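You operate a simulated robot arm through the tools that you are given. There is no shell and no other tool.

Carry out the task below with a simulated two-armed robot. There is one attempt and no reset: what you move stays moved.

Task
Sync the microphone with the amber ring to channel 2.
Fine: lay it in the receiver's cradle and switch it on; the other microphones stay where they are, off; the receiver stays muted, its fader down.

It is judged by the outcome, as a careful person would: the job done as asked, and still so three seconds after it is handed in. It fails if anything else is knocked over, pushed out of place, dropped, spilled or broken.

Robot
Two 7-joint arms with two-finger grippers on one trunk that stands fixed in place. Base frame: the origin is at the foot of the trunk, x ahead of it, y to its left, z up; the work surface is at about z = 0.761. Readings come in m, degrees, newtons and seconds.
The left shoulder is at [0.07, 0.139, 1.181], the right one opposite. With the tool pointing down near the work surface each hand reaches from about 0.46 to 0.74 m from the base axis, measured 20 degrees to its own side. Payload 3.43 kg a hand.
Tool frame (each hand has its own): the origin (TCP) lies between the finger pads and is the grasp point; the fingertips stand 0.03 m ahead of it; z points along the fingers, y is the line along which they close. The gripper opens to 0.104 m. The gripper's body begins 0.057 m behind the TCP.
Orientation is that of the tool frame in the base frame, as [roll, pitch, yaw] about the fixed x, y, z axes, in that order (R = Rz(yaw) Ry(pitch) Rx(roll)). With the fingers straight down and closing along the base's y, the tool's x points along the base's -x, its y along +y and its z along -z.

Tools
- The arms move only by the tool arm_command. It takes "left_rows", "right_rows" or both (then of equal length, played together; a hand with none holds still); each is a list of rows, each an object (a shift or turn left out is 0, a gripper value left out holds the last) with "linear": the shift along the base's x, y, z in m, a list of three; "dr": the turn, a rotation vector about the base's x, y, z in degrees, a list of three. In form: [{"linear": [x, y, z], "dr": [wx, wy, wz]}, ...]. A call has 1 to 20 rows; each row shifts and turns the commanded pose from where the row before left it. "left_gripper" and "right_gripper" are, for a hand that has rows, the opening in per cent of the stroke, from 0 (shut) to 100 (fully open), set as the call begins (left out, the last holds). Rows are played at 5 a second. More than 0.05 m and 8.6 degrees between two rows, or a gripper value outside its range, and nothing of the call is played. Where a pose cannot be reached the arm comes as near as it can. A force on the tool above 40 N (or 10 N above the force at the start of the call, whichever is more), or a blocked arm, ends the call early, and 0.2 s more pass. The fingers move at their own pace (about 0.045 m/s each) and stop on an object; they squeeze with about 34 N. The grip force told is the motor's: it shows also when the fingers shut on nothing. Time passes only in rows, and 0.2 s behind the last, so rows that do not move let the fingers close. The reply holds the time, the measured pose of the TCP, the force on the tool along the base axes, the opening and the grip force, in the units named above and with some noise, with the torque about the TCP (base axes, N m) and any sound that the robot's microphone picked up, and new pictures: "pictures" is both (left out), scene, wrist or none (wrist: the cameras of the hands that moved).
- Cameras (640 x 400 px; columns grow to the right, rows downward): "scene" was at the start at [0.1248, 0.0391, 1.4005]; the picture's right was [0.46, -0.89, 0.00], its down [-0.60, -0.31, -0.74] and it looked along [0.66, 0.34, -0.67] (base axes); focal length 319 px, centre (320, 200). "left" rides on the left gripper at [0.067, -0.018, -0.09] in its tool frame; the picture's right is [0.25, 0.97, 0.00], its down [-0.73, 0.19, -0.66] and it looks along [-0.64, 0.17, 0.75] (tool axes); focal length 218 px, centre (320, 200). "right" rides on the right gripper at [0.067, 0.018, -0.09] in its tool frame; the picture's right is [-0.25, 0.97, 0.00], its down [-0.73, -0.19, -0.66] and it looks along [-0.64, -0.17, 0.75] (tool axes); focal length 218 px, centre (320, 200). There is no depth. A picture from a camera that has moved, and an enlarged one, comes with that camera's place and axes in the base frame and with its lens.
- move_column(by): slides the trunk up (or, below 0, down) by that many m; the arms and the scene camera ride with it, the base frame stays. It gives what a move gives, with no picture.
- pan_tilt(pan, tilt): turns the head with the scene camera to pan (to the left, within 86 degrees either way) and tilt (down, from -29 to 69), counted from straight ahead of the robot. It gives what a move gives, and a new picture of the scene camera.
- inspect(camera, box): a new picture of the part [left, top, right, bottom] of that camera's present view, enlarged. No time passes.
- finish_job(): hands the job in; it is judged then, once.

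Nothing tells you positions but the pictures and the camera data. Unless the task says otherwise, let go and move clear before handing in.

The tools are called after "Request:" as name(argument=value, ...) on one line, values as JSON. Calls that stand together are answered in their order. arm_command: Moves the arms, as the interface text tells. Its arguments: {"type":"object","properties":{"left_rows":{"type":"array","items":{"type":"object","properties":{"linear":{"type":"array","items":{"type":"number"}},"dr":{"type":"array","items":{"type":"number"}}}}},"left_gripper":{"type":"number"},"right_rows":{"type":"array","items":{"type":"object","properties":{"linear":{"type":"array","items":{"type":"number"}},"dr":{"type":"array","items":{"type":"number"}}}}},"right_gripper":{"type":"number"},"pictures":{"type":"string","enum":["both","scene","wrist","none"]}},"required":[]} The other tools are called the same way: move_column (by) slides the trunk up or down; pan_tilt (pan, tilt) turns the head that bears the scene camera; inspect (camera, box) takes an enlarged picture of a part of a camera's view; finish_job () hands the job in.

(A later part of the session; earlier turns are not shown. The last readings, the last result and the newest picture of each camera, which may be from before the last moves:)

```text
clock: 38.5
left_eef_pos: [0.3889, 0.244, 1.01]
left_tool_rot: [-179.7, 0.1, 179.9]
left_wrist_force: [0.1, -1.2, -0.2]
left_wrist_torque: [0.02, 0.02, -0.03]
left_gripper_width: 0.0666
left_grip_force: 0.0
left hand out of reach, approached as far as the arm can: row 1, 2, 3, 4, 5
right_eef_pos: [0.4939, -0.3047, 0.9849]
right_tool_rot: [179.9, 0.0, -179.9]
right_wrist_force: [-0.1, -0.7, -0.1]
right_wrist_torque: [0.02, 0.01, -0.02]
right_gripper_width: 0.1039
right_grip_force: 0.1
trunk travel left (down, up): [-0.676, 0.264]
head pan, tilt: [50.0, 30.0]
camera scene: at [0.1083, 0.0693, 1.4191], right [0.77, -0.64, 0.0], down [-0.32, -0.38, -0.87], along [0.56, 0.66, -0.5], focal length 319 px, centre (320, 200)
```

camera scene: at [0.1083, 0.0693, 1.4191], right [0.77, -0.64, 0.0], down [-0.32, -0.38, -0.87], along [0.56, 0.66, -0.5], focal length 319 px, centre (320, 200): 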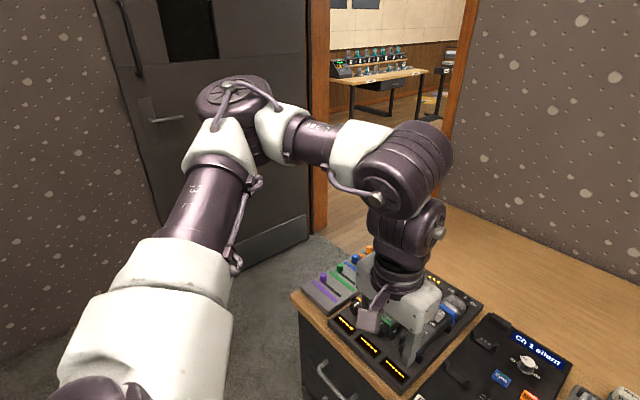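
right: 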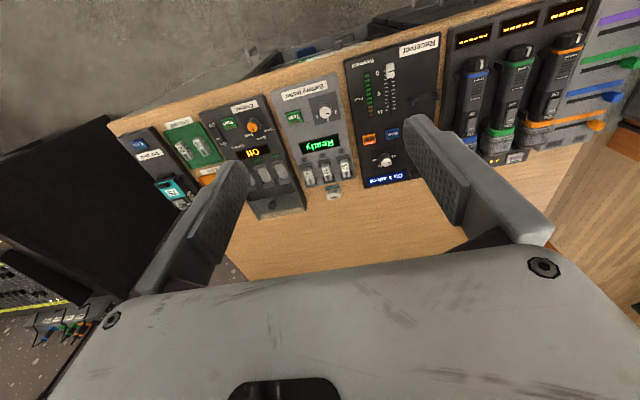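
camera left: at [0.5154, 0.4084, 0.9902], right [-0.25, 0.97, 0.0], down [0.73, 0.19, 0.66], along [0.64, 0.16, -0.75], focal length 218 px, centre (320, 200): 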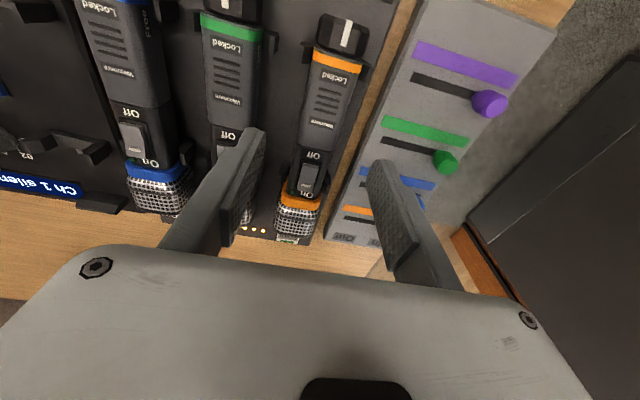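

Request:
arm_command(left_rows=[{"linear": [0.03, 0, -0.01]}, {"linear": [0.03, 0, -0.01]}, {"linear": [0.03, 0, -0.01]}, {"linear": [0.03, 0, -0.01]}, {"linear": [0, 0, 0]}], pictures="scene")

```text
clock: 39.7
left_eef_pos: [0.5088, 0.2446, 0.9709]
left_tool_rot: [-179.8, 0.2, -180.0]
left_wrist_force: [-0.5, 0.0, 0.4]
left_wrist_torque: [-0.01, -0.02, 0.01]
left_gripper_width: 0.0665
left_grip_force: 0.0
right_eef_pos: [0.4933, -0.3027, 0.9841]
right_tool_rot: [-179.9, 0.0, -180.0]
right_wrist_force: [0.4, 0.5, 0.4]
right_wrist_torque: [-0.01, -0.04, -0.01]
right_gripper_width: 0.1039
right_grip_force: 0.2
trunk travel left (down, up): [-0.676, 0.264]
head pan, tilt: [50.0, 30.0]
camera scene: at [0.108, 0.0704, 1.4191], right [0.77, -0.64, 0.0], down [-0.32, -0.38, -0.87], along [0.56, 0.66, -0.5], focal length 319 px, centre (320, 200)
```

scene: 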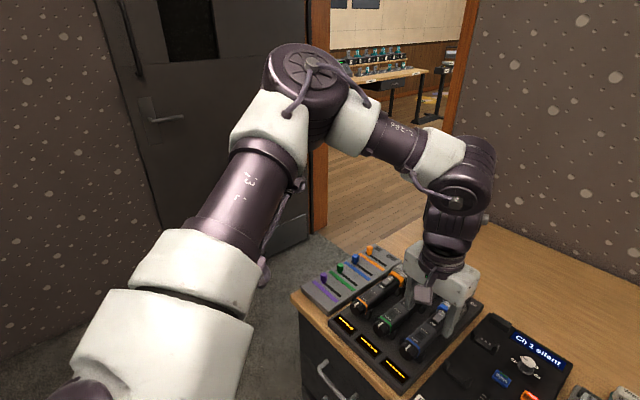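

That worked: the hand moves forward without hitting a limit. I'll keep going carefully toward the receiver.

Request:
arm_command(left_rows=[{"linear": [0.015, -0.015, -0.02]}, {"linear": [0.015, -0.015, -0.02]}, {"linear": [0, 0, 0]}], pictures="scene")

```text
clock: 40.5
left_eef_pos: [0.5219, 0.2313, 0.9429]
left_tool_rot: [-179.7, 0.2, 180.0]
left_wrist_force: [-0.2, 0.0, 0.2]
left_wrist_torque: [0.01, -0.02, 0.0]
left_gripper_width: 0.0668
left_grip_force: 0.1
left hand out of reach, approached as far as the arm can: row 2
right_eef_pos: [0.4933, -0.3053, 0.9831]
right_tool_rot: [180.0, -0.1, 180.0]
right_wrist_force: [0.7, 0.6, 0.6]
right_wrist_torque: [-0.02, -0.01, 0.01]
right_gripper_width: 0.1041
right_grip_force: 0.1
trunk travel left (down, up): [-0.676, 0.264]
head pan, tilt: [50.0, 30.0]
camera scene: at [0.1085, 0.0696, 1.4191], right [0.77, -0.64, 0.0], down [-0.32, -0.38, -0.87], along [0.56, 0.66, -0.5], focal length 319 px, centre (320, 200)
```

scene: 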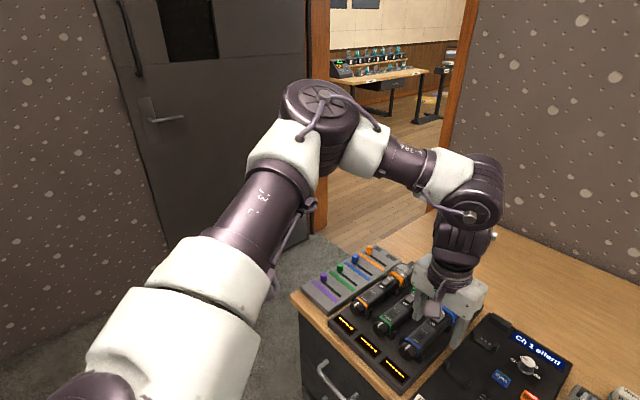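

Request:
arm_command(left_rows=[{"linear": [0, -0.02, 0]}, {"linear": [0, -0.02, 0]}, {"linear": [0, 0, 0]}], pictures="none")

Request:
arm_command(left_rows=[{"linear": [0.02, 0, 0]}, {"linear": [0.02, 0, 0]}, {"linear": [0, 0, 0]}], pictures="none")

Request:
arm_command(left_rows=[{"dr": [0, -8, 0]}, {"dr": [0, -8, 0]}, {"linear": [0, 0, 0]}], pictures="none")

```text
clock: 41.3
left_eef_pos: [0.5058, 0.2125, 0.9523]
left_tool_rot: [-179.7, 0.2, -179.9]
left_wrist_force: [0.2, 0.3, 0.1]
left_wrist_torque: [-0.02, 0.03, -0.01]
left_gripper_width: 0.0667
left_grip_force: 0.0
left hand out of reach, approached as far as the arm can: row 1, 2
right_eef_pos: [0.4942, -0.3045, 0.9836]
right_tool_rot: [179.9, 0.0, 180.0]
right_wrist_force: [-0.1, -0.8, 0.5]
right_wrist_torque: [0.01, -0.01, -0.01]
right_gripper_width: 0.104
right_grip_force: 0.0
trunk travel left (down, up): [-0.676, 0.264]
head pan, tilt: [50.0, 30.0]
```

```text
clock: 42.1
left_eef_pos: [0.5286, 0.231, 0.9599]
left_tool_rot: [-179.7, 0.1, -180.0]
left_wrist_force: [-0.1, -0.7, -0.6]
left_wrist_torque: [-0.01, -0.01, 0.0]
left_gripper_width: 0.0666
left_grip_force: 0.1
left hand out of reach, approached as far as the arm can: row 1, 2
right_eef_pos: [0.4944, -0.3039, 0.9835]
right_tool_rot: [180.0, 0.0, -180.0]
right_wrist_force: [-0.2, 0.0, 0.5]
right_wrist_torque: [0.01, -0.01, 0.0]
right_gripper_width: 0.1041
right_grip_force: 0.1
trunk travel left (down, up): [-0.676, 0.264]
head pan, tilt: [50.0, 30.0]
```

```text
clock: 42.9
left_eef_pos: [0.5283, 0.2306, 0.9597]
left_tool_rot: [-179.9, 16.2, 180.0]
left_wrist_force: [-0.1, 0.2, -0.1]
left_wrist_torque: [-0.02, 0.04, -0.02]
left_gripper_width: 0.0667
left_grip_force: 0.0
right_eef_pos: [0.4948, -0.3047, 0.9831]
right_tool_rot: [-179.9, -0.2, 180.0]
right_wrist_force: [0.6, -0.3, -0.6]
right_wrist_torque: [0.04, -0.01, 0.0]
right_gripper_width: 0.104
right_grip_force: 0.0
trunk travel left (down, up): [-0.676, 0.264]
head pan, tilt: [50.0, 30.0]
```

The blocked direction runs along the forearm, which fits a shoulder singularity with the upper arm in line with its first axis. I'll level the hand and raise the trunk for room below. Then I'll move sideways out of the arm plane, which is down and left, before pushing forward.

Request:
arm_command(left_rows=[{"dr": [0, 8, 0]}, {"dr": [0, 8, 0]}, {"linear": [0, 0, 0]}], pictures="none")

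Request:
move_column(by=0.22)

Request:
arm_command(left_rows=[{"linear": [0.002, 0.018, -0.038]}, {"linear": [0.002, 0.018, -0.038]}, {"linear": [0.002, 0.018, -0.038]}, {"linear": [0.002, 0.018, -0.038]}, {"linear": [0, 0, 0]}], pictures="scene")

```text
clock: 43.7
left_eef_pos: [0.5255, 0.2313, 0.9589]
left_tool_rot: [-179.7, 0.2, -180.0]
left_wrist_force: [0.0, 0.8, 0.4]
left_wrist_torque: [-0.04, -0.03, 0.02]
left_gripper_width: 0.0667
left_grip_force: 0.1
right_eef_pos: [0.4926, -0.3041, 0.9846]
right_tool_rot: [-179.9, -0.1, 179.9]
right_wrist_force: [0.0, -0.1, 0.0]
right_wrist_torque: [-0.01, 0.04, -0.02]
right_gripper_width: 0.1042
right_grip_force: 0.1
trunk travel left (down, up): [-0.676, 0.264]
head pan, tilt: [50.0, 30.0]
```

```text
clock: 46.0
left_eef_pos: [0.5281, 0.2298, 1.1794]
left_tool_rot: [-179.7, 0.2, 180.0]
left_wrist_force: [0.4, 0.4, -0.5]
left_wrist_torque: [0.04, -0.02, 0.02]
left_gripper_width: 0.0667
left_grip_force: 0.1
right_eef_pos: [0.4947, -0.3047, 1.2031]
right_tool_rot: [-179.9, 0.1, -179.9]
right_wrist_force: [-0.7, 0.6, 0.2]
right_wrist_torque: [0.01, 0.01, -0.03]
right_gripper_width: 0.104
right_grip_force: 0.0
trunk travel left (down, up): [-0.896, 0.044]
head pan, tilt: [50.0, 30.0]
```

```text
clock: 47.2
left_eef_pos: [0.5082, 0.3228, 1.0588]
left_tool_rot: [-179.7, 0.3, 180.0]
left_wrist_force: [-0.3, -0.3, -0.2]
left_wrist_torque: [0.06, -0.01, 0.0]
left_gripper_width: 0.0667
left_grip_force: 0.0
left hand out of reach, approached as far as the arm can: row 2, 3, 4
right_eef_pos: [0.4945, -0.3047, 1.2039]
right_tool_rot: [180.0, 0.0, -180.0]
right_wrist_force: [-0.6, 0.3, 0.3]
right_wrist_torque: [-0.01, 0.0, -0.02]
right_gripper_width: 0.1041
right_grip_force: 0.1
trunk travel left (down, up): [-0.896, 0.044]
head pan, tilt: [50.0, 30.0]
camera scene: at [0.109, 0.0698, 1.6391], right [0.77, -0.64, 0.0], down [-0.32, -0.38, -0.87], along [0.56, 0.66, -0.5], focal length 319 px, centre (320, 200)
```

scene: 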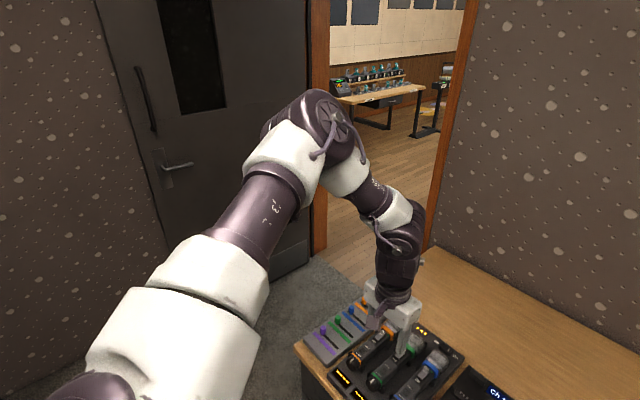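

The elbow is still pinned in one place. I'll look at both shoulders to compare how the two arms are configured.

Request:
pan_tilt(pan=75, tilt=60)

Request:
pan_tilt(pan=-75, tilt=60)

```text
clock: 48.2
left_eef_pos: [0.5082, 0.3224, 1.0589]
left_tool_rot: [-179.7, 0.3, -179.9]
left_wrist_force: [0.8, -0.2, -0.2]
left_wrist_torque: [-0.01, 0.02, 0.0]
left_gripper_width: 0.0666
left_grip_force: 0.1
right_eef_pos: [0.4933, -0.3048, 1.2036]
right_tool_rot: [179.9, 0.0, 180.0]
right_wrist_force: [0.2, 0.0, 0.4]
right_wrist_torque: [0.0, 0.0, 0.01]
right_gripper_width: 0.1041
right_grip_force: 0.1
trunk travel left (down, up): [-0.896, 0.044]
head pan, tilt: [75.0, 60.0]
camera scene: at [0.068, 0.0651, 1.597], right [0.97, -0.26, 0.0], down [-0.23, -0.84, -0.5], along [0.13, 0.48, -0.87], focal length 319 px, centre (320, 200)
```

scene: 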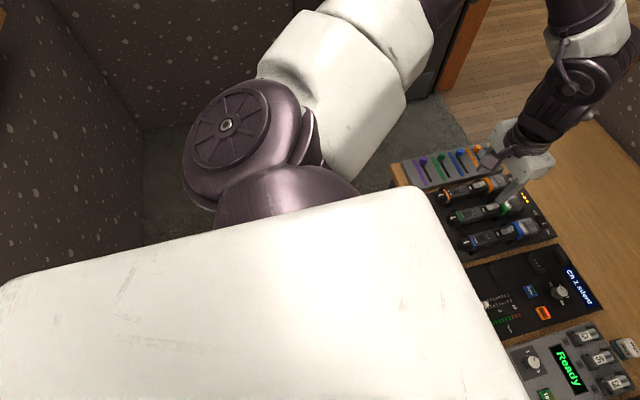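

```text
clock: 50.5
left_eef_pos: [0.5073, 0.3224, 1.0582]
left_tool_rot: [-179.6, 0.3, 180.0]
left_wrist_force: [1.0, -0.2, -0.6]
left_wrist_torque: [-0.03, -0.01, 0.0]
left_gripper_width: 0.0665
left_grip_force: 0.1
right_eef_pos: [0.4937, -0.3057, 1.2041]
right_tool_rot: [-179.9, 0.0, -180.0]
right_wrist_force: [-0.8, 0.8, -1.2]
right_wrist_torque: [0.04, -0.01, -0.02]
right_gripper_width: 0.1039
right_grip_force: 0.1
trunk travel left (down, up): [-0.896, 0.044]
head pan, tilt: [-75.0, 60.0]
camera scene: at [0.068, -0.0637, 1.597], right [-0.97, -0.26, 0.0], down [-0.22, 0.84, -0.5], along [0.13, -0.48, -0.87], focal length 319 px, centre (320, 200)
```

scene: 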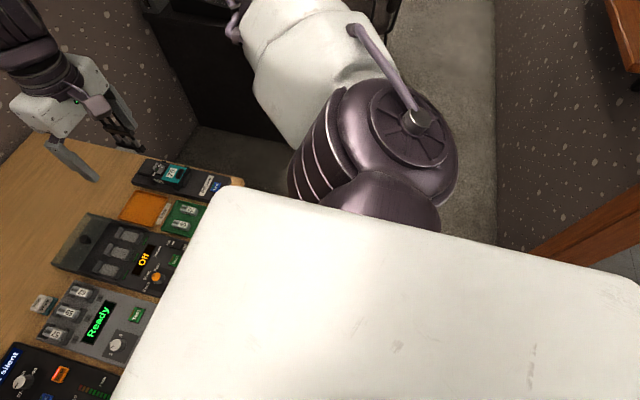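

The left shoulder appears flipped half a turn compared with the right one. I'll unwind it by swinging the left hand out over the clear floor to the robot's left, going low near its side, and coming forward again.

Request:
arm_command(left_rows=[{"linear": [-0.03, 0.035, 0]}, {"linear": [-0.03, 0.035, 0]}, {"linear": [-0.03, 0.035, 0]}, {"linear": [-0.03, 0.035, 0]}, {"linear": [-0.03, 0.035, 0]}, {"linear": [-0.03, 0.035, 0]}, {"linear": [-0.035, 0.03, 0]}, {"linear": [-0.04, 0.025, 0]}, {"linear": [-0.04, 0.025, 0]}, {"linear": [-0.045, 0.02, 0]}, {"linear": [-0.045, 0.01, 0]}, {"linear": [-0.045, 0.0, 0]}, {"linear": [0, 0, 0]}], pictures="none")

Request:
pan_tilt(pan=80, tilt=35)

```text
clock: 53.3
left_eef_pos: [0.0766, 0.6425, 1.0592]
left_tool_rot: [-179.7, 0.1, 179.9]
left_wrist_force: [0.5, -0.4, 0.4]
left_wrist_torque: [0.01, 0.02, -0.02]
left_gripper_width: 0.0664
left_grip_force: 0.1
right_eef_pos: [0.4946, -0.304, 1.2038]
right_tool_rot: [179.9, 0.0, 179.9]
right_wrist_force: [-0.2, 0.3, 1.0]
right_wrist_torque: [0.03, 0.0, -0.02]
right_gripper_width: 0.104
right_grip_force: 0.0
trunk travel left (down, up): [-0.896, 0.044]
head pan, tilt: [-75.0, 60.0]
```

```text
clock: 55.7
left_eef_pos: [0.0769, 0.6431, 1.0599]
left_tool_rot: [-179.7, 0.3, 180.0]
left_wrist_force: [-0.5, -0.4, -0.6]
left_wrist_torque: [0.0, -0.01, 0.04]
left_gripper_width: 0.0668
left_grip_force: 0.1
right_eef_pos: [0.4943, -0.3054, 1.2041]
right_tool_rot: [-180.0, 0.0, 179.9]
right_wrist_force: [0.5, 0.1, -0.2]
right_wrist_torque: [0.01, -0.03, 0.0]
right_gripper_width: 0.104
right_grip_force: 0.1
trunk travel left (down, up): [-0.896, 0.044]
head pan, tilt: [80.0, 35.0]
camera scene: at [0.0659, 0.0875, 1.6313], right [0.98, -0.17, 0.0], down [-0.1, -0.56, -0.82], along [0.14, 0.81, -0.57], focal length 319 px, centre (320, 200)
```

scene: 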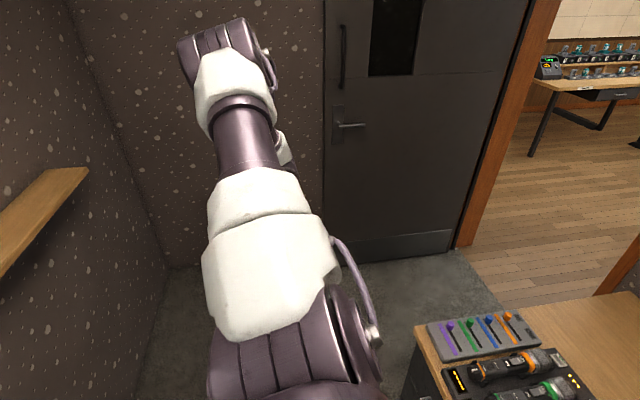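

That changed the shoulder: its cable now faces forward. I'll lower the hand here over the clear floor to drop the elbow.

Request:
arm_command(left_rows=[{"linear": [0, 0, -0.04]}, {"linear": [0, 0, -0.04]}, {"linear": [0, 0, -0.04]}, {"linear": [0, 0, -0.04]}, {"linear": [0, 0, -0.04]}, {"linear": [0, 0, -0.04]}, {"linear": [0, 0, 0]}], pictures="scene")

```text
clock: 57.3
left_eef_pos: [0.0773, 0.6414, 0.8186]
left_tool_rot: [-179.7, 0.2, -180.0]
left_wrist_force: [0.4, 0.1, -0.3]
left_wrist_torque: [-0.01, 0.01, 0.02]
left_gripper_width: 0.0666
left_grip_force: 0.1
right_eef_pos: [0.4936, -0.3049, 1.2037]
right_tool_rot: [-180.0, 0.1, 180.0]
right_wrist_force: [-0.4, 0.4, -0.8]
right_wrist_torque: [0.04, 0.0, 0.01]
right_gripper_width: 0.1037
right_grip_force: 0.0
trunk travel left (down, up): [-0.896, 0.044]
head pan, tilt: [80.0, 35.0]
camera scene: at [0.0657, 0.087, 1.6313], right [0.98, -0.17, 0.0], down [-0.1, -0.56, -0.82], along [0.14, 0.81, -0.57], focal length 319 px, centre (320, 200)
```

scene: 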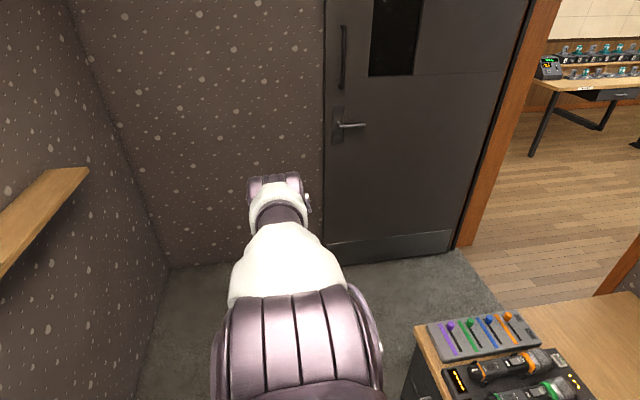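

The upper arm has passed through straight-out and now points slightly down. I'll lower it a bit more and then come forward.

Request:
arm_command(left_rows=[{"linear": [0, -0.01, -0.04]}, {"linear": [0, -0.01, -0.04]}, {"linear": [0, -0.01, -0.04]}, {"linear": [0.02, -0.01, 0]}, {"linear": [0.03, -0.01, 0]}, {"linear": [0.03, -0.01, 0]}, {"linear": [0.03, -0.01, 0]}, {"linear": [0.03, -0.01, 0]}, {"linear": [0, 0, 0]}], pictures="scene")

```text
clock: 59.3
left_eef_pos: [0.219, 0.5618, 0.6985]
left_tool_rot: [-179.7, 0.2, -180.0]
left_wrist_force: [-0.1, 0.0, 0.8]
left_wrist_torque: [0.01, 0.02, 0.02]
left_gripper_width: 0.0664
left_grip_force: 0.1
right_eef_pos: [0.4936, -0.3045, 1.2043]
right_tool_rot: [180.0, 0.0, -179.9]
right_wrist_force: [0.0, 0.5, -0.2]
right_wrist_torque: [-0.06, -0.01, -0.02]
right_gripper_width: 0.1042
right_grip_force: 0.0
trunk travel left (down, up): [-0.896, 0.044]
head pan, tilt: [80.0, 35.0]
camera scene: at [0.0654, 0.0876, 1.6313], right [0.98, -0.17, 0.0], down [-0.1, -0.56, -0.82], along [0.14, 0.81, -0.57], focal length 319 px, centre (320, 200)
```

scene: 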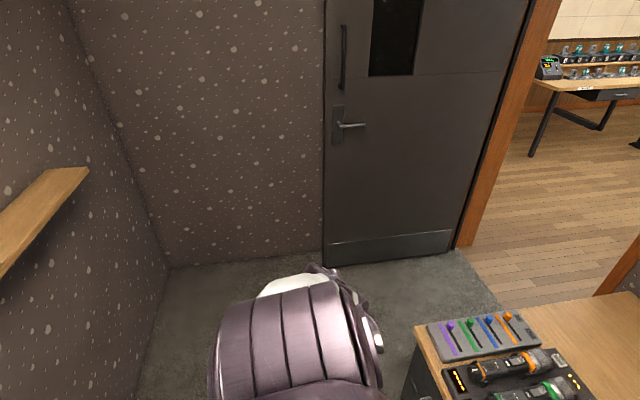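

Request:
arm_command(left_rows=[{"linear": [0.02, -0.02, 0.03]}, {"linear": [0.02, -0.02, 0.03]}, {"linear": [0.02, -0.02, 0.03]}, {"linear": [0.02, -0.02, 0.03]}, {"linear": [0.02, -0.02, 0.03]}, {"linear": [0.02, -0.02, 0.03]}, {"linear": [0.03, -0.02, 0.02]}, {"linear": [0, 0, 0]}], pictures="none")

Request:
pan_tilt(pan=60, tilt=50)

```text
clock: 61.1
left_eef_pos: [0.3674, 0.4219, 0.8993]
left_tool_rot: [-179.6, 0.3, -180.0]
left_wrist_force: [0.2, -0.3, -0.9]
left_wrist_torque: [-0.02, 0.01, 0.01]
left_gripper_width: 0.0664
left_grip_force: 0.0
right_eef_pos: [0.4936, -0.3047, 1.2045]
right_tool_rot: [180.0, 0.1, -179.9]
right_wrist_force: [-0.4, 0.6, -0.4]
right_wrist_torque: [0.0, 0.0, -0.01]
right_gripper_width: 0.1038
right_grip_force: 0.1
trunk travel left (down, up): [-0.896, 0.044]
head pan, tilt: [80.0, 35.0]
```

```text
clock: 62.0
left_eef_pos: [0.3667, 0.4217, 0.8997]
left_tool_rot: [-179.7, 0.2, -180.0]
left_wrist_force: [-0.1, 0.2, 0.4]
left_wrist_torque: [0.01, -0.01, 0.01]
left_gripper_width: 0.0666
left_grip_force: 0.1
right_eef_pos: [0.4952, -0.3049, 1.2029]
right_tool_rot: [-179.9, -0.1, 180.0]
right_wrist_force: [-0.4, -0.1, 0.0]
right_wrist_torque: [0.01, -0.01, 0.0]
right_gripper_width: 0.1037
right_grip_force: 0.0
trunk travel left (down, up): [-0.896, 0.044]
head pan, tilt: [60.0, 50.0]
camera scene: at [0.0888, 0.0676, 1.6096], right [0.87, -0.5, 0.0], down [-0.38, -0.66, -0.64], along [0.32, 0.56, -0.77], focal length 319 px, centre (320, 200)
```

scene: 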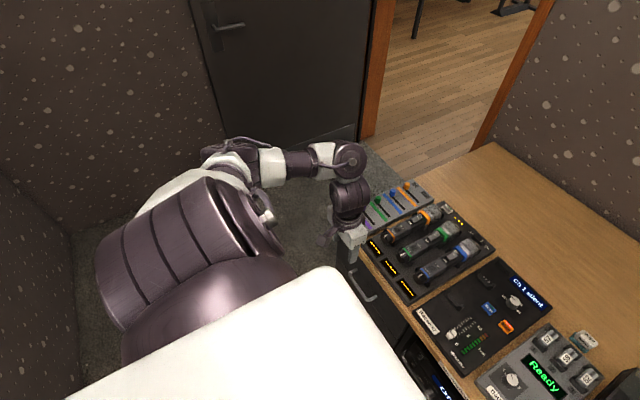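

The elbow is low now and nothing is blocked. I'll move forward over the bench and check the reach toward the receiver.

Request:
arm_command(left_rows=[{"linear": [0.02, -0.01, 0.02]}, {"linear": [0.03, -0.02, 0.01]}, {"linear": [0.03, -0.03, 0]}, {"linear": [0.03, -0.03, 0]}, {"linear": [0.03, -0.03, 0]}, {"linear": [0.03, -0.03, 0]}, {"linear": [0.02, -0.03, 0]}, {"linear": [0, 0, 0]}], pictures="both")

```text
clock: 63.8
left_eef_pos: [0.5573, 0.2432, 0.9297]
left_tool_rot: [-179.7, 0.2, 179.9]
left_wrist_force: [-0.1, 0.8, 0.4]
left_wrist_torque: [-0.03, -0.02, -0.02]
left_gripper_width: 0.0667
left_grip_force: 0.2
right_eef_pos: [0.4934, -0.3039, 1.2048]
right_tool_rot: [-180.0, 0.0, 180.0]
right_wrist_force: [-1.5, 0.1, 1.1]
right_wrist_torque: [0.0, -0.03, -0.02]
right_gripper_width: 0.104
right_grip_force: 0.1
trunk travel left (down, up): [-0.896, 0.044]
head pan, tilt: [60.0, 50.0]
camera scene: at [0.0887, 0.0682, 1.6096], right [0.87, -0.5, 0.0], down [-0.38, -0.66, -0.64], along [0.32, 0.56, -0.77], focal length 319 px, centre (320, 200)
camera left: at [0.4896, 0.2256, 1.0174], right [-0.25, 0.97, -0.01], down [0.73, 0.19, 0.66], along [0.64, 0.16, -0.75], focal length 218 px, centre (320, 200)
```

scene: 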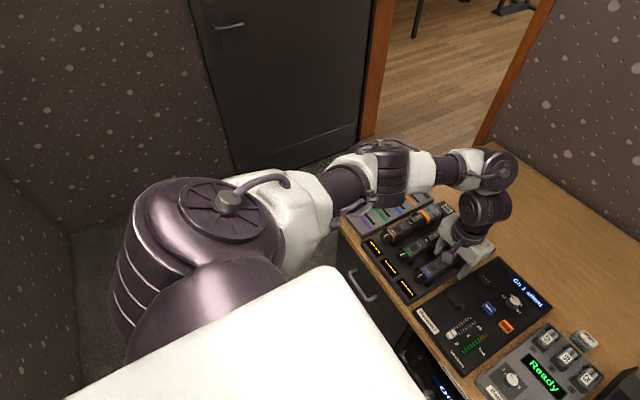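
left: 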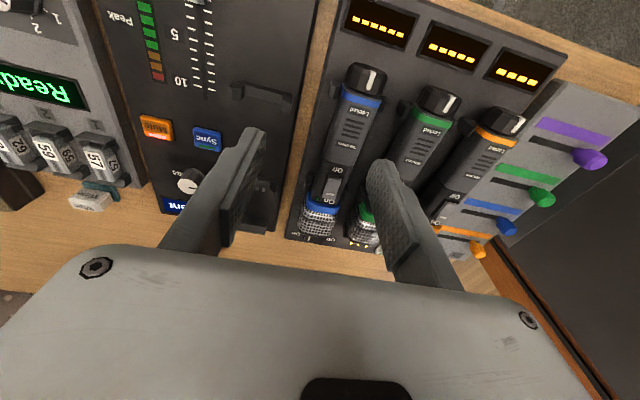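

The left arm is now set up like the right one. I'll bring the trunk back down in stages, lifting the hand as I go to keep clearance.

Request:
arm_command(left_rows=[{"linear": [-0.02, 0, 0.04]}, {"linear": [-0.02, 0, 0.04]}, {"linear": [0, 0, 0.03]}, {"linear": [0, 0, 0]}], pictures="none")

Request:
move_column(by=-0.11)

Request:
arm_command(left_rows=[{"linear": [-0.01, 0, 0.04]}, {"linear": [-0.01, 0, 0.04]}, {"linear": [0, 0, 0.03]}, {"linear": [0, 0, 0]}], pictures="none")

Request:
move_column(by=-0.11)

```text
clock: 64.8
left_eef_pos: [0.5181, 0.2415, 1.0382]
left_tool_rot: [-179.8, 0.1, 180.0]
left_wrist_force: [0.2, 0.2, -0.5]
left_wrist_torque: [0.02, -0.02, 0.03]
left_gripper_width: 0.0667
left_grip_force: 0.1
right_eef_pos: [0.4952, -0.3051, 1.2039]
right_tool_rot: [-179.9, -0.1, 179.9]
right_wrist_force: [0.2, 0.2, -0.2]
right_wrist_torque: [0.03, 0.01, 0.0]
right_gripper_width: 0.1039
right_grip_force: 0.1
trunk travel left (down, up): [-0.896, 0.044]
head pan, tilt: [60.0, 50.0]
```

```text
clock: 66.2
left_eef_pos: [0.5167, 0.2407, 0.9271]
left_tool_rot: [-179.7, 0.1, 179.9]
left_wrist_force: [-0.3, 0.8, -0.3]
left_wrist_torque: [-0.01, -0.03, 0.02]
left_gripper_width: 0.0669
left_grip_force: 0.1
right_eef_pos: [0.4942, -0.3055, 1.0946]
right_tool_rot: [-180.0, 0.0, 179.9]
right_wrist_force: [0.8, 0.3, -0.4]
right_wrist_torque: [0.0, 0.02, 0.01]
right_gripper_width: 0.1037
right_grip_force: 0.1
trunk travel left (down, up): [-0.786, 0.154]
head pan, tilt: [60.0, 50.0]
```

```text
clock: 67.2
left_eef_pos: [0.4982, 0.2432, 1.0393]
left_tool_rot: [-179.7, 0.2, 180.0]
left_wrist_force: [-0.2, 1.2, 0.5]
left_wrist_torque: [0.03, -0.04, 0.0]
left_gripper_width: 0.0667
left_grip_force: 0.0
right_eef_pos: [0.4946, -0.3044, 1.0938]
right_tool_rot: [-180.0, 0.0, 180.0]
right_wrist_force: [0.3, -0.5, 0.2]
right_wrist_torque: [-0.01, 0.04, 0.02]
right_gripper_width: 0.1039
right_grip_force: 0.1
trunk travel left (down, up): [-0.786, 0.154]
head pan, tilt: [60.0, 50.0]
```

```text
clock: 68.6
left_eef_pos: [0.4985, 0.2431, 0.9305]
left_tool_rot: [-179.7, 0.2, 179.9]
left_wrist_force: [-0.5, 0.6, -0.5]
left_wrist_torque: [0.01, -0.03, 0.01]
left_gripper_width: 0.0665
left_grip_force: 0.1
right_eef_pos: [0.4943, -0.3039, 0.985]
right_tool_rot: [179.9, 0.0, 180.0]
right_wrist_force: [0.5, -0.4, 0.1]
right_wrist_torque: [-0.01, 0.02, 0.04]
right_gripper_width: 0.1039
right_grip_force: 0.0
trunk travel left (down, up): [-0.676, 0.264]
head pan, tilt: [60.0, 50.0]
```

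Now with the trunk at its original height, I'll move the left hand to just short of the channel knob and turn the head back to the bench for a look.

Request:
arm_command(left_rows=[{"linear": [0.03, -0.03, 0]}, {"linear": [0.03, -0.03, 0]}, {"linear": [0.03, -0.03, 0]}, {"linear": [0.02, -0.03, 0]}, {"linear": [0.02, -0.02, 0]}, {"linear": [0, 0, 0]}], pictures="wrist")

Request:
pan_tilt(pan=15, tilt=45)

```text
clock: 70.0
left_eef_pos: [0.6272, 0.1042, 0.9286]
left_tool_rot: [-179.6, 0.2, 180.0]
left_wrist_force: [0.3, -0.2, -0.4]
left_wrist_torque: [-0.01, 0.02, -0.02]
left_gripper_width: 0.0667
left_grip_force: 0.0
right_eef_pos: [0.4945, -0.3043, 0.9833]
right_tool_rot: [-179.9, -0.1, -180.0]
right_wrist_force: [-0.8, 0.1, -0.5]
right_wrist_torque: [0.0, 0.03, -0.03]
right_gripper_width: 0.1041
right_grip_force: 0.0
trunk travel left (down, up): [-0.676, 0.264]
head pan, tilt: [60.0, 50.0]
camera left: at [0.5595, 0.0871, 1.0176], right [-0.25, 0.97, -0.01], down [0.73, 0.19, 0.66], along [0.64, 0.16, -0.75], focal length 218 px, centre (320, 200)
```

left: 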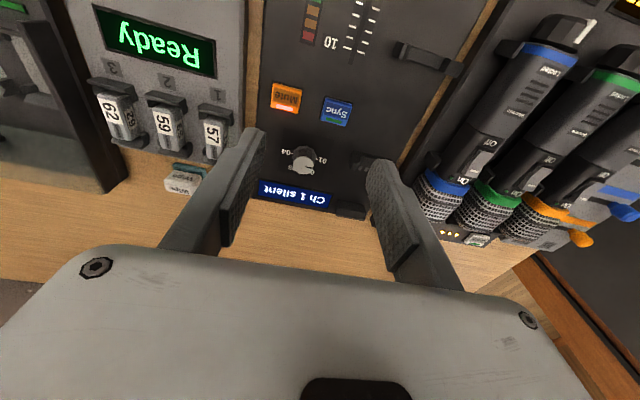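

```text
clock: 71.1
left_eef_pos: [0.6277, 0.104, 0.9299]
left_tool_rot: [-179.7, 0.2, -180.0]
left_wrist_force: [0.9, 0.3, 0.2]
left_wrist_torque: [-0.02, 0.01, -0.06]
left_gripper_width: 0.0666
left_grip_force: 0.0
right_eef_pos: [0.4946, -0.3041, 0.9838]
right_tool_rot: [-180.0, 0.1, -180.0]
right_wrist_force: [-0.7, -1.3, 0.4]
right_wrist_torque: [-0.01, -0.01, 0.03]
right_gripper_width: 0.1038
right_grip_force: 0.2
trunk travel left (down, up): [-0.676, 0.264]
head pan, tilt: [15.0, 45.0]
camera scene: at [0.1292, 0.0218, 1.3964], right [0.26, -0.97, 0.0], down [-0.68, -0.18, -0.71], along [0.68, 0.18, -0.71], focal length 319 px, centre (320, 200)
```

scene: 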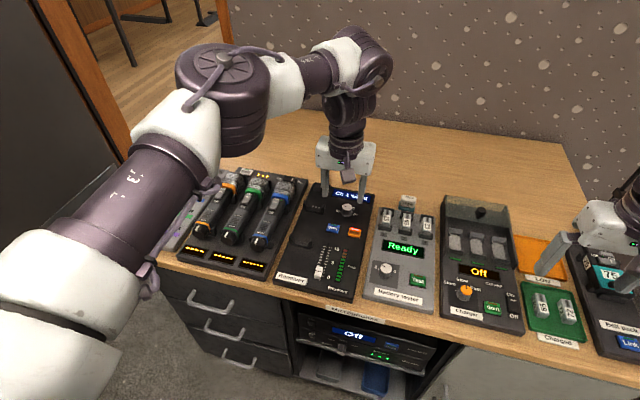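

The arm reaches the receiver well now. I'll zoom in from both cameras to fix the knob position precisely.

Request:
inspect(camera="scene", box=[285, 180, 385, 250])

Request:
inspect(camera="left", box=[250, 60, 410, 220])

```text
5.71 times, centred on (335, 215) of scene
camera zoom: at [0.1292, 0.0218, 1.3964], right [0.26, -0.97, 0.0], down [-0.68, -0.18, -0.71], along [0.68, 0.18, -0.71], focal length 1824 px, centre (234, 114)
```

zoom: 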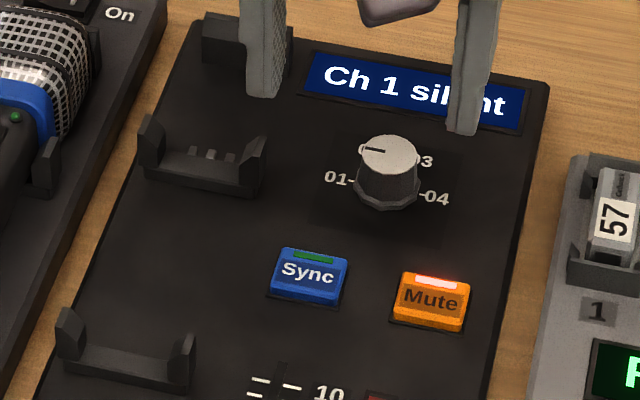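

```text
2.50 times, centred on (330, 140) of left
camera zoom: at [0.5597, 0.0864, 1.0177], right [-0.25, 0.97, -0.01], down [0.73, 0.19, 0.66], along [0.64, 0.16, -0.75], focal length 546 px, centre (295, 350)
```

zoom: 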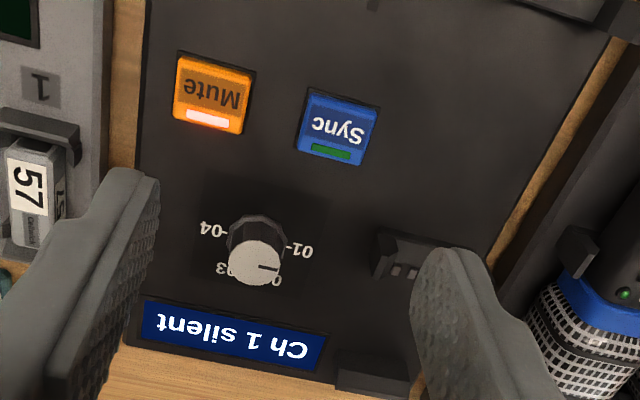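

The knob cap centre is at about (0.701, 0.1025), top z≈0.797, with the receiver face at z≈0.772. I'll narrow the gripper, turn the hand +30°, and move above the knob.

Request:
arm_command(left_rows=[{"linear": [0.02, 0, 0], "dr": [0, 0, 7.5]}, {"linear": [0.02, 0, 0], "dr": [0, 0, 7.5]}, {"linear": [0.02, 0, -0.01], "dr": [0, 0, 7.5]}, {"linear": [0.0133, -0.0015, -0.02], "dr": [0, 0, 7.5]}, {"linear": [0, 0, -0.03]}, {"linear": [0, 0, 0]}], left_gripper=50, pictures="both")

```text
clock: 72.5
left_eef_pos: [0.6694, 0.0861, 0.8709]
left_tool_rot: [-179.5, 0.2, -150.0]
left_wrist_force: [0.8, -1.0, 0.2]
left_wrist_torque: [0.02, 0.0, 0.02]
left_gripper_width: 0.0521
left_grip_force: 0.1
left hand out of reach, approached as far as the arm can: row 3, 4
right_eef_pos: [0.4932, -0.3044, 0.9842]
right_tool_rot: [-180.0, 0.1, -180.0]
right_wrist_force: [-0.1, -0.3, -0.3]
right_wrist_torque: [0.01, -0.02, -0.01]
right_gripper_width: 0.1037
right_grip_force: 0.1
trunk travel left (down, up): [-0.676, 0.264]
head pan, tilt: [15.0, 45.0]
camera scene: at [0.1287, 0.0214, 1.3965], right [0.26, -0.97, 0.0], down [-0.68, -0.18, -0.71], along [0.68, 0.18, -0.71], focal length 319 px, centre (320, 200)
camera left: at [0.6191, 0.0377, 0.9584], right [-0.7, 0.71, -0.01], down [0.53, 0.53, 0.66], along [0.47, 0.46, -0.75], focal length 218 px, centre (320, 200)
```

scene: 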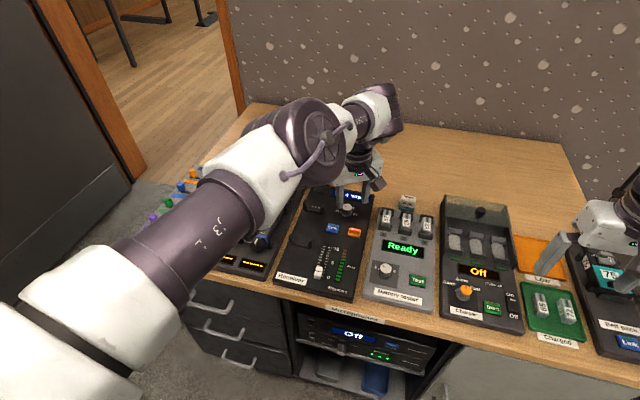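
left: 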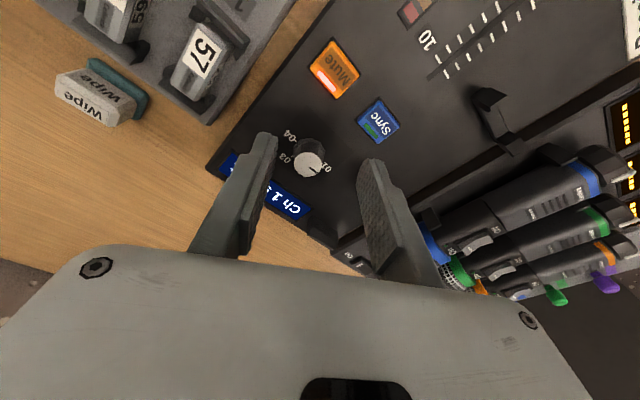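

It's at the reach limit with the hand vertical. I'll tilt the fingers forward about 10°, centre over the knob, and look before descending.

Request:
arm_command(left_rows=[{"dr": [2.5, -4.33, 0]}, {"dr": [2.5, -4.33, 0]}, {"linear": [0.016, 0.008, 0]}, {"linear": [0.0156, 0.0084, 0]}, {"linear": [0, 0, 0]}], pictures="wrist")

```text
clock: 73.7
left_eef_pos: [0.7006, 0.1026, 0.8707]
left_tool_rot: [-179.6, 10.1, -150.0]
left_wrist_force: [0.2, -0.3, -0.2]
left_wrist_torque: [-0.04, 0.02, -0.01]
left_gripper_width: 0.0519
left_grip_force: 0.2
right_eef_pos: [0.4946, -0.3039, 0.9844]
right_tool_rot: [179.9, 0.0, -180.0]
right_wrist_force: [0.4, 0.8, -0.4]
right_wrist_torque: [0.0, 0.02, 0.0]
right_gripper_width: 0.1042
right_grip_force: 0.1
trunk travel left (down, up): [-0.676, 0.264]
head pan, tilt: [15.0, 45.0]
camera left: at [0.6382, 0.0481, 0.9455], right [-0.7, 0.71, -0.05], down [0.42, 0.47, 0.77], along [0.58, 0.52, -0.63], focal length 218 px, centre (320, 200)
```

left: 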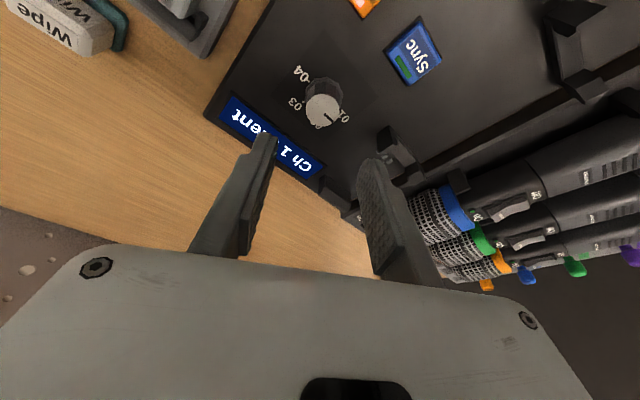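

The knob appears right where predicted, between the fingers. I'll descend to z≈0.808 and then check before closing.

Request:
arm_command(left_rows=[{"linear": [0, 0, -0.02]}, {"linear": [0, 0, -0.02]}, {"linear": [0, 0, -0.015]}, {"linear": [0, 0, -0.007]}, {"linear": [0, 0, 0]}], pictures="both")

```text
clock: 74.9
left_eef_pos: [0.6921, 0.1039, 0.8094]
left_tool_rot: [-179.6, 10.2, -150.0]
left_wrist_force: [-0.3, 0.6, -1.3]
left_wrist_torque: [-0.01, 0.03, 0.0]
left_gripper_width: 0.0518
left_grip_force: 0.0
left hand out of reach, approached as far as the arm can: row 2, 4
right_eef_pos: [0.4941, -0.3048, 0.9838]
right_tool_rot: [180.0, 0.0, 179.9]
right_wrist_force: [-0.3, -0.5, 0.2]
right_wrist_torque: [0.02, 0.04, 0.01]
right_gripper_width: 0.1039
right_grip_force: 0.0
trunk travel left (down, up): [-0.676, 0.264]
head pan, tilt: [15.0, 45.0]
camera scene: at [0.1293, 0.0214, 1.3964], right [0.26, -0.97, 0.0], down [-0.68, -0.18, -0.71], along [0.68, 0.18, -0.71], focal length 319 px, centre (320, 200)
camera left: at [0.6294, 0.0489, 0.8846], right [-0.7, 0.71, -0.05], down [0.42, 0.47, 0.78], along [0.58, 0.52, -0.63], focal length 218 px, centre (320, 200)
```

scene: 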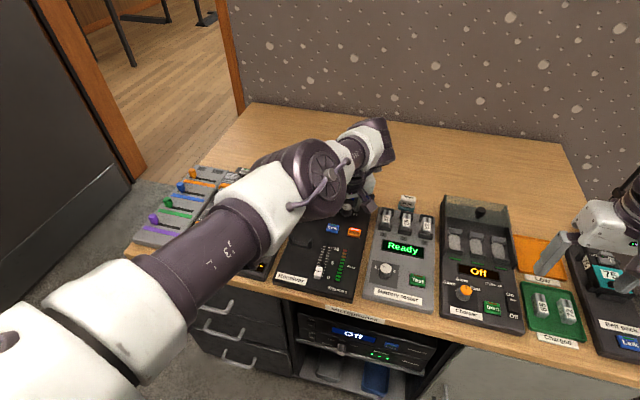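
left: 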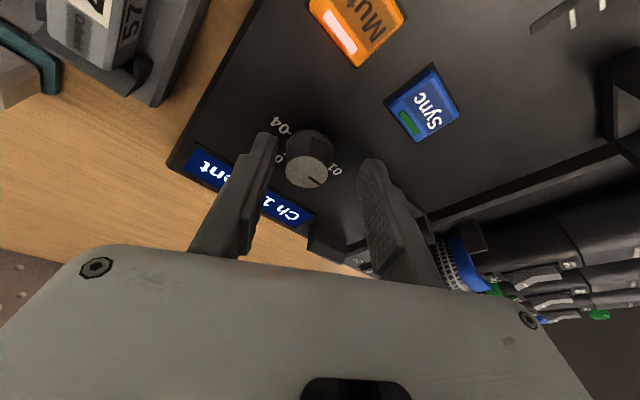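

I'm 8 mm short of the knob centre, so I'll add 5° more forward tilt and shift forward.

Request:
arm_command(left_rows=[{"dr": [2.5, -4.33, 0]}, {"linear": [0.0085, -0.0014, 0]}, {"linear": [0, 0, -0.001]}, {"linear": [0, 0, 0]}], pictures="wrist")

```text
clock: 75.9
left_eef_pos: [0.7009, 0.1038, 0.8093]
left_tool_rot: [-179.6, 15.3, -150.0]
left_wrist_force: [-0.5, -0.9, 0.5]
left_wrist_torque: [0.0, 0.01, 0.01]
left_gripper_width: 0.0519
left_grip_force: 0.0
right_eef_pos: [0.4949, -0.3054, 0.9837]
right_tool_rot: [-179.9, 0.0, 180.0]
right_wrist_force: [1.0, -0.2, 0.3]
right_wrist_torque: [0.01, 0.0, -0.02]
right_gripper_width: 0.1042
right_grip_force: 0.1
trunk travel left (down, up): [-0.676, 0.264]
head pan, tilt: [15.0, 45.0]
camera left: at [0.6331, 0.0447, 0.8763], right [-0.69, 0.72, -0.07], down [0.36, 0.43, 0.82], along [0.62, 0.55, -0.56], focal length 218 px, centre (320, 200)
```

left: 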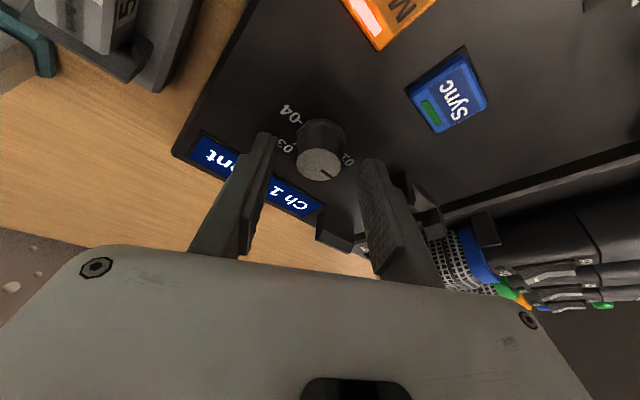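

The knob is centred between the fingertips, so I'll close on it.

Request:
arm_command(left_rows=[{}, {}, {}, {}], left_gripper=0, pictures="wrist")

```text
clock: 76.9
left_eef_pos: [0.7012, 0.1026, 0.8083]
left_tool_rot: [-179.7, 15.3, -150.1]
left_wrist_force: [3.0, -6.2, -2.3]
left_wrist_torque: [-0.31, -0.02, 0.02]
left_gripper_width: 0.0263
left_grip_force: 45.1
right_eef_pos: [0.495, -0.305, 0.9828]
right_tool_rot: [179.9, -0.1, 179.9]
right_wrist_force: [-0.4, 0.5, 0.3]
right_wrist_torque: [0.02, 0.0, 0.0]
right_gripper_width: 0.1039
right_grip_force: 0.0
trunk travel left (down, up): [-0.676, 0.264]
head pan, tilt: [15.0, 45.0]
camera left: at [0.6335, 0.0431, 0.876], right [-0.69, 0.72, -0.07], down [0.37, 0.43, 0.82], along [0.62, 0.54, -0.56], focal length 218 px, centre (320, 200)
```

left: 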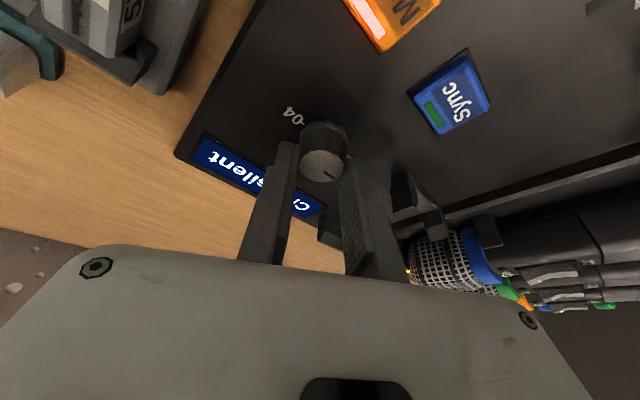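

I have the knob. I'll turn it clockwise about its vertical axis in steps.

Request:
arm_command(left_rows=[{"dr": [0, 0, -6]}, {"dr": [0, 0, -6]}, {"dr": [0, 0, -6]}, {"dr": [0, 0, -6]}, {"dr": [0, 0, -6]}], pictures="wrist")

```text
clock: 78.1
left_eef_pos: [0.7026, 0.1024, 0.8081]
left_tool_rot: [-179.7, 15.1, 179.8]
left_wrist_force: [5.2, -7.1, -1.6]
left_wrist_torque: [-0.26, -0.35, -0.01]
left_gripper_width: 0.026
left_grip_force: 45.2
right_eef_pos: [0.4953, -0.3059, 0.9837]
right_tool_rot: [179.9, -0.1, -180.0]
right_wrist_force: [0.8, -1.1, 0.0]
right_wrist_torque: [-0.01, 0.0, 0.0]
right_gripper_width: 0.1043
right_grip_force: 0.1
trunk travel left (down, up): [-0.676, 0.264]
head pan, tilt: [15.0, 45.0]
camera left: at [0.6133, 0.0852, 0.8763], right [-0.24, 0.97, -0.07], down [0.53, 0.19, 0.82], along [0.81, 0.16, -0.56], focal length 218 px, centre (320, 200)
```

left: 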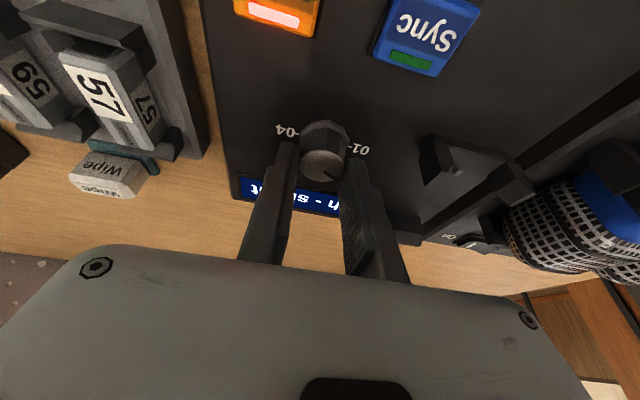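

The display shows "Ch –", so the knob is between positions. I'll continue the turn.

Request:
arm_command(left_rows=[{"dr": [0, 0, -6]}, {"dr": [0, 0, -6]}, {"dr": [0, 0, -6]}, {"dr": [0, 0, -6]}, {"dr": [0, 0, -6]}, {}], pictures="wrist")

Request:
inspect(camera="left", box=[240, 80, 400, 240])

```text
clock: 79.5
left_eef_pos: [0.7015, 0.1015, 0.8092]
left_tool_rot: [-179.7, 15.2, 150.0]
left_wrist_force: [6.4, -10.0, 1.2]
left_wrist_torque: [-0.25, -0.18, 0.01]
left_gripper_width: 0.0259
left_grip_force: 45.1
right_eef_pos: [0.4946, -0.307, 0.9829]
right_tool_rot: [180.0, 0.0, 180.0]
right_wrist_force: [0.3, 0.0, -0.3]
right_wrist_torque: [0.01, -0.01, -0.02]
right_gripper_width: 0.104
right_grip_force: 0.1
trunk travel left (down, up): [-0.676, 0.264]
head pan, tilt: [15.0, 45.0]
camera left: at [0.6168, 0.1317, 0.8763], right [0.28, 0.96, -0.07], down [0.56, -0.1, 0.82], along [0.78, -0.27, -0.56], focal length 218 px, centre (320, 200)
```

left: 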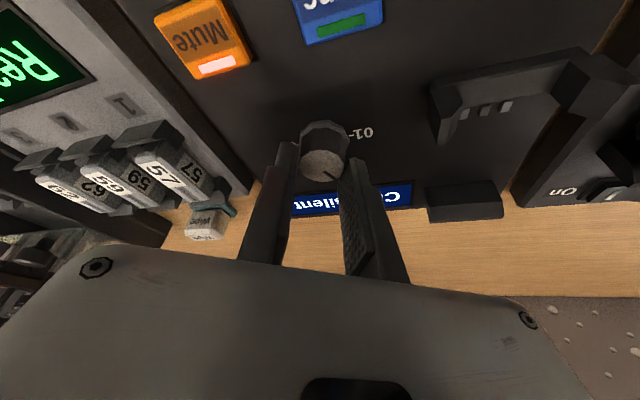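

```text
2.50 times, centred on (320, 160) of left
camera zoom: at [0.6168, 0.1317, 0.8763], right [0.28, 0.96, -0.07], down [0.56, -0.1, 0.82], along [0.78, -0.27, -0.56], focal length 546 px, centre (320, 300)
```

zoom: 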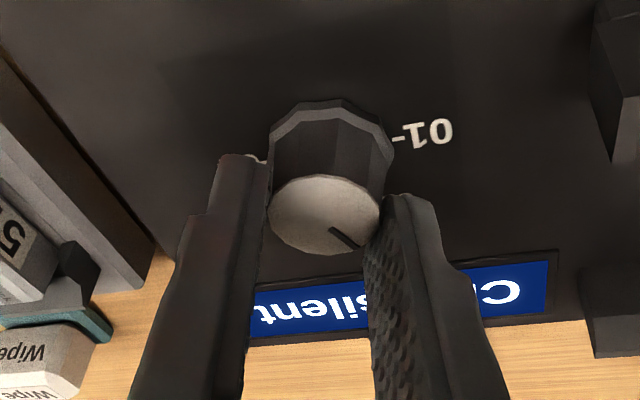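

The knob has turned by about 60°. I'll release, lift clear, and read the display.

Request:
arm_command(left_rows=[{}, {}, {"linear": [0, 0, 0.02]}, {"linear": [-0.01, 0, 0.03]}, {"linear": [-0.03, 0.02, 0.03]}, {"linear": [-0.03, 0.03, 0.02]}, {}], left_gripper=55, pictures="both")

Request:
inspect(camera="left", box=[220, 0, 420, 220])

Request:
inspect(camera="scene", box=[285, 180, 385, 250])

```text
clock: 81.1
left_eef_pos: [0.6318, 0.1533, 0.9087]
left_tool_rot: [-179.7, 15.1, 150.0]
left_wrist_force: [-0.5, -0.7, 0.2]
left_wrist_torque: [0.05, 0.05, 0.03]
left_gripper_width: 0.0573
left_grip_force: 0.1
right_eef_pos: [0.4959, -0.306, 0.9822]
right_tool_rot: [179.9, -0.1, -179.9]
right_wrist_force: [-0.2, -0.2, 0.1]
right_wrist_torque: [-0.03, 0.01, -0.01]
right_gripper_width: 0.1039
right_grip_force: 0.0
trunk travel left (down, up): [-0.676, 0.264]
head pan, tilt: [15.0, 45.0]
camera scene: at [0.1304, 0.0202, 1.3963], right [0.26, -0.97, 0.0], down [-0.68, -0.18, -0.71], along [0.68, 0.18, -0.71], focal length 319 px, centre (320, 200)
camera left: at [0.5458, 0.1828, 0.9761], right [0.27, 0.96, -0.07], down [0.56, -0.1, 0.82], along [0.78, -0.26, -0.56], focal length 218 px, centre (320, 200)
```

scene: 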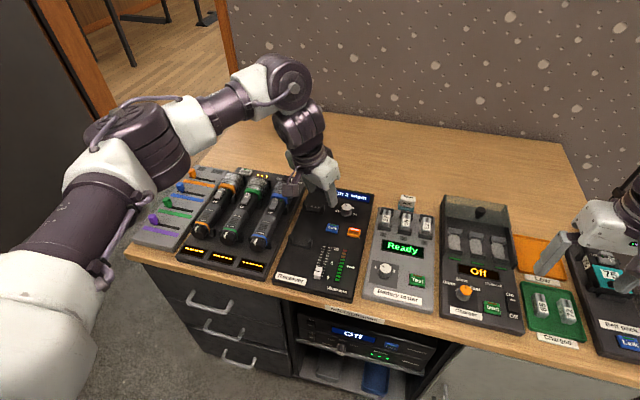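
left: 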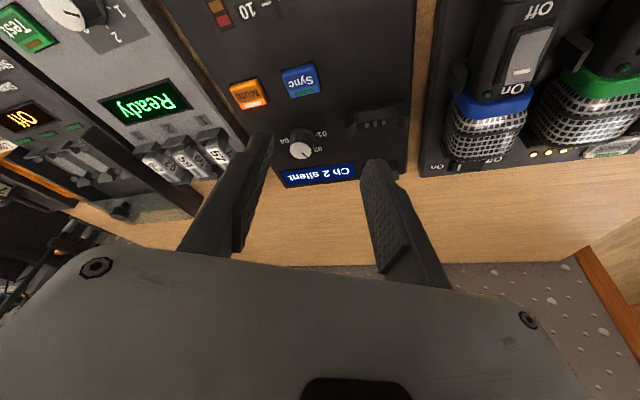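

```text
1.82 times, centred on (320, 110) of left
camera zoom: at [0.5458, 0.1828, 0.9761], right [0.27, 0.96, -0.07], down [0.56, -0.1, 0.82], along [0.78, -0.26, -0.56], focal length 397 px, centre (320, 364)
```

zoom: 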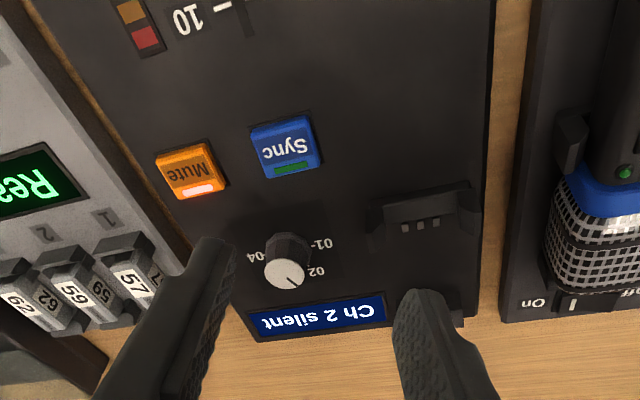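

```text
5.71 times, centred on (335, 215) of scene
camera zoom: at [0.1304, 0.0202, 1.3963], right [0.26, -0.97, 0.0], down [-0.68, -0.18, -0.71], along [0.68, 0.18, -0.71], focal length 1824 px, centre (234, 114)
```

zoom: 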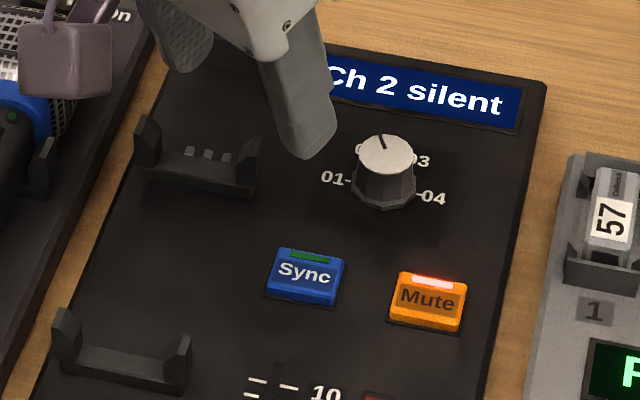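

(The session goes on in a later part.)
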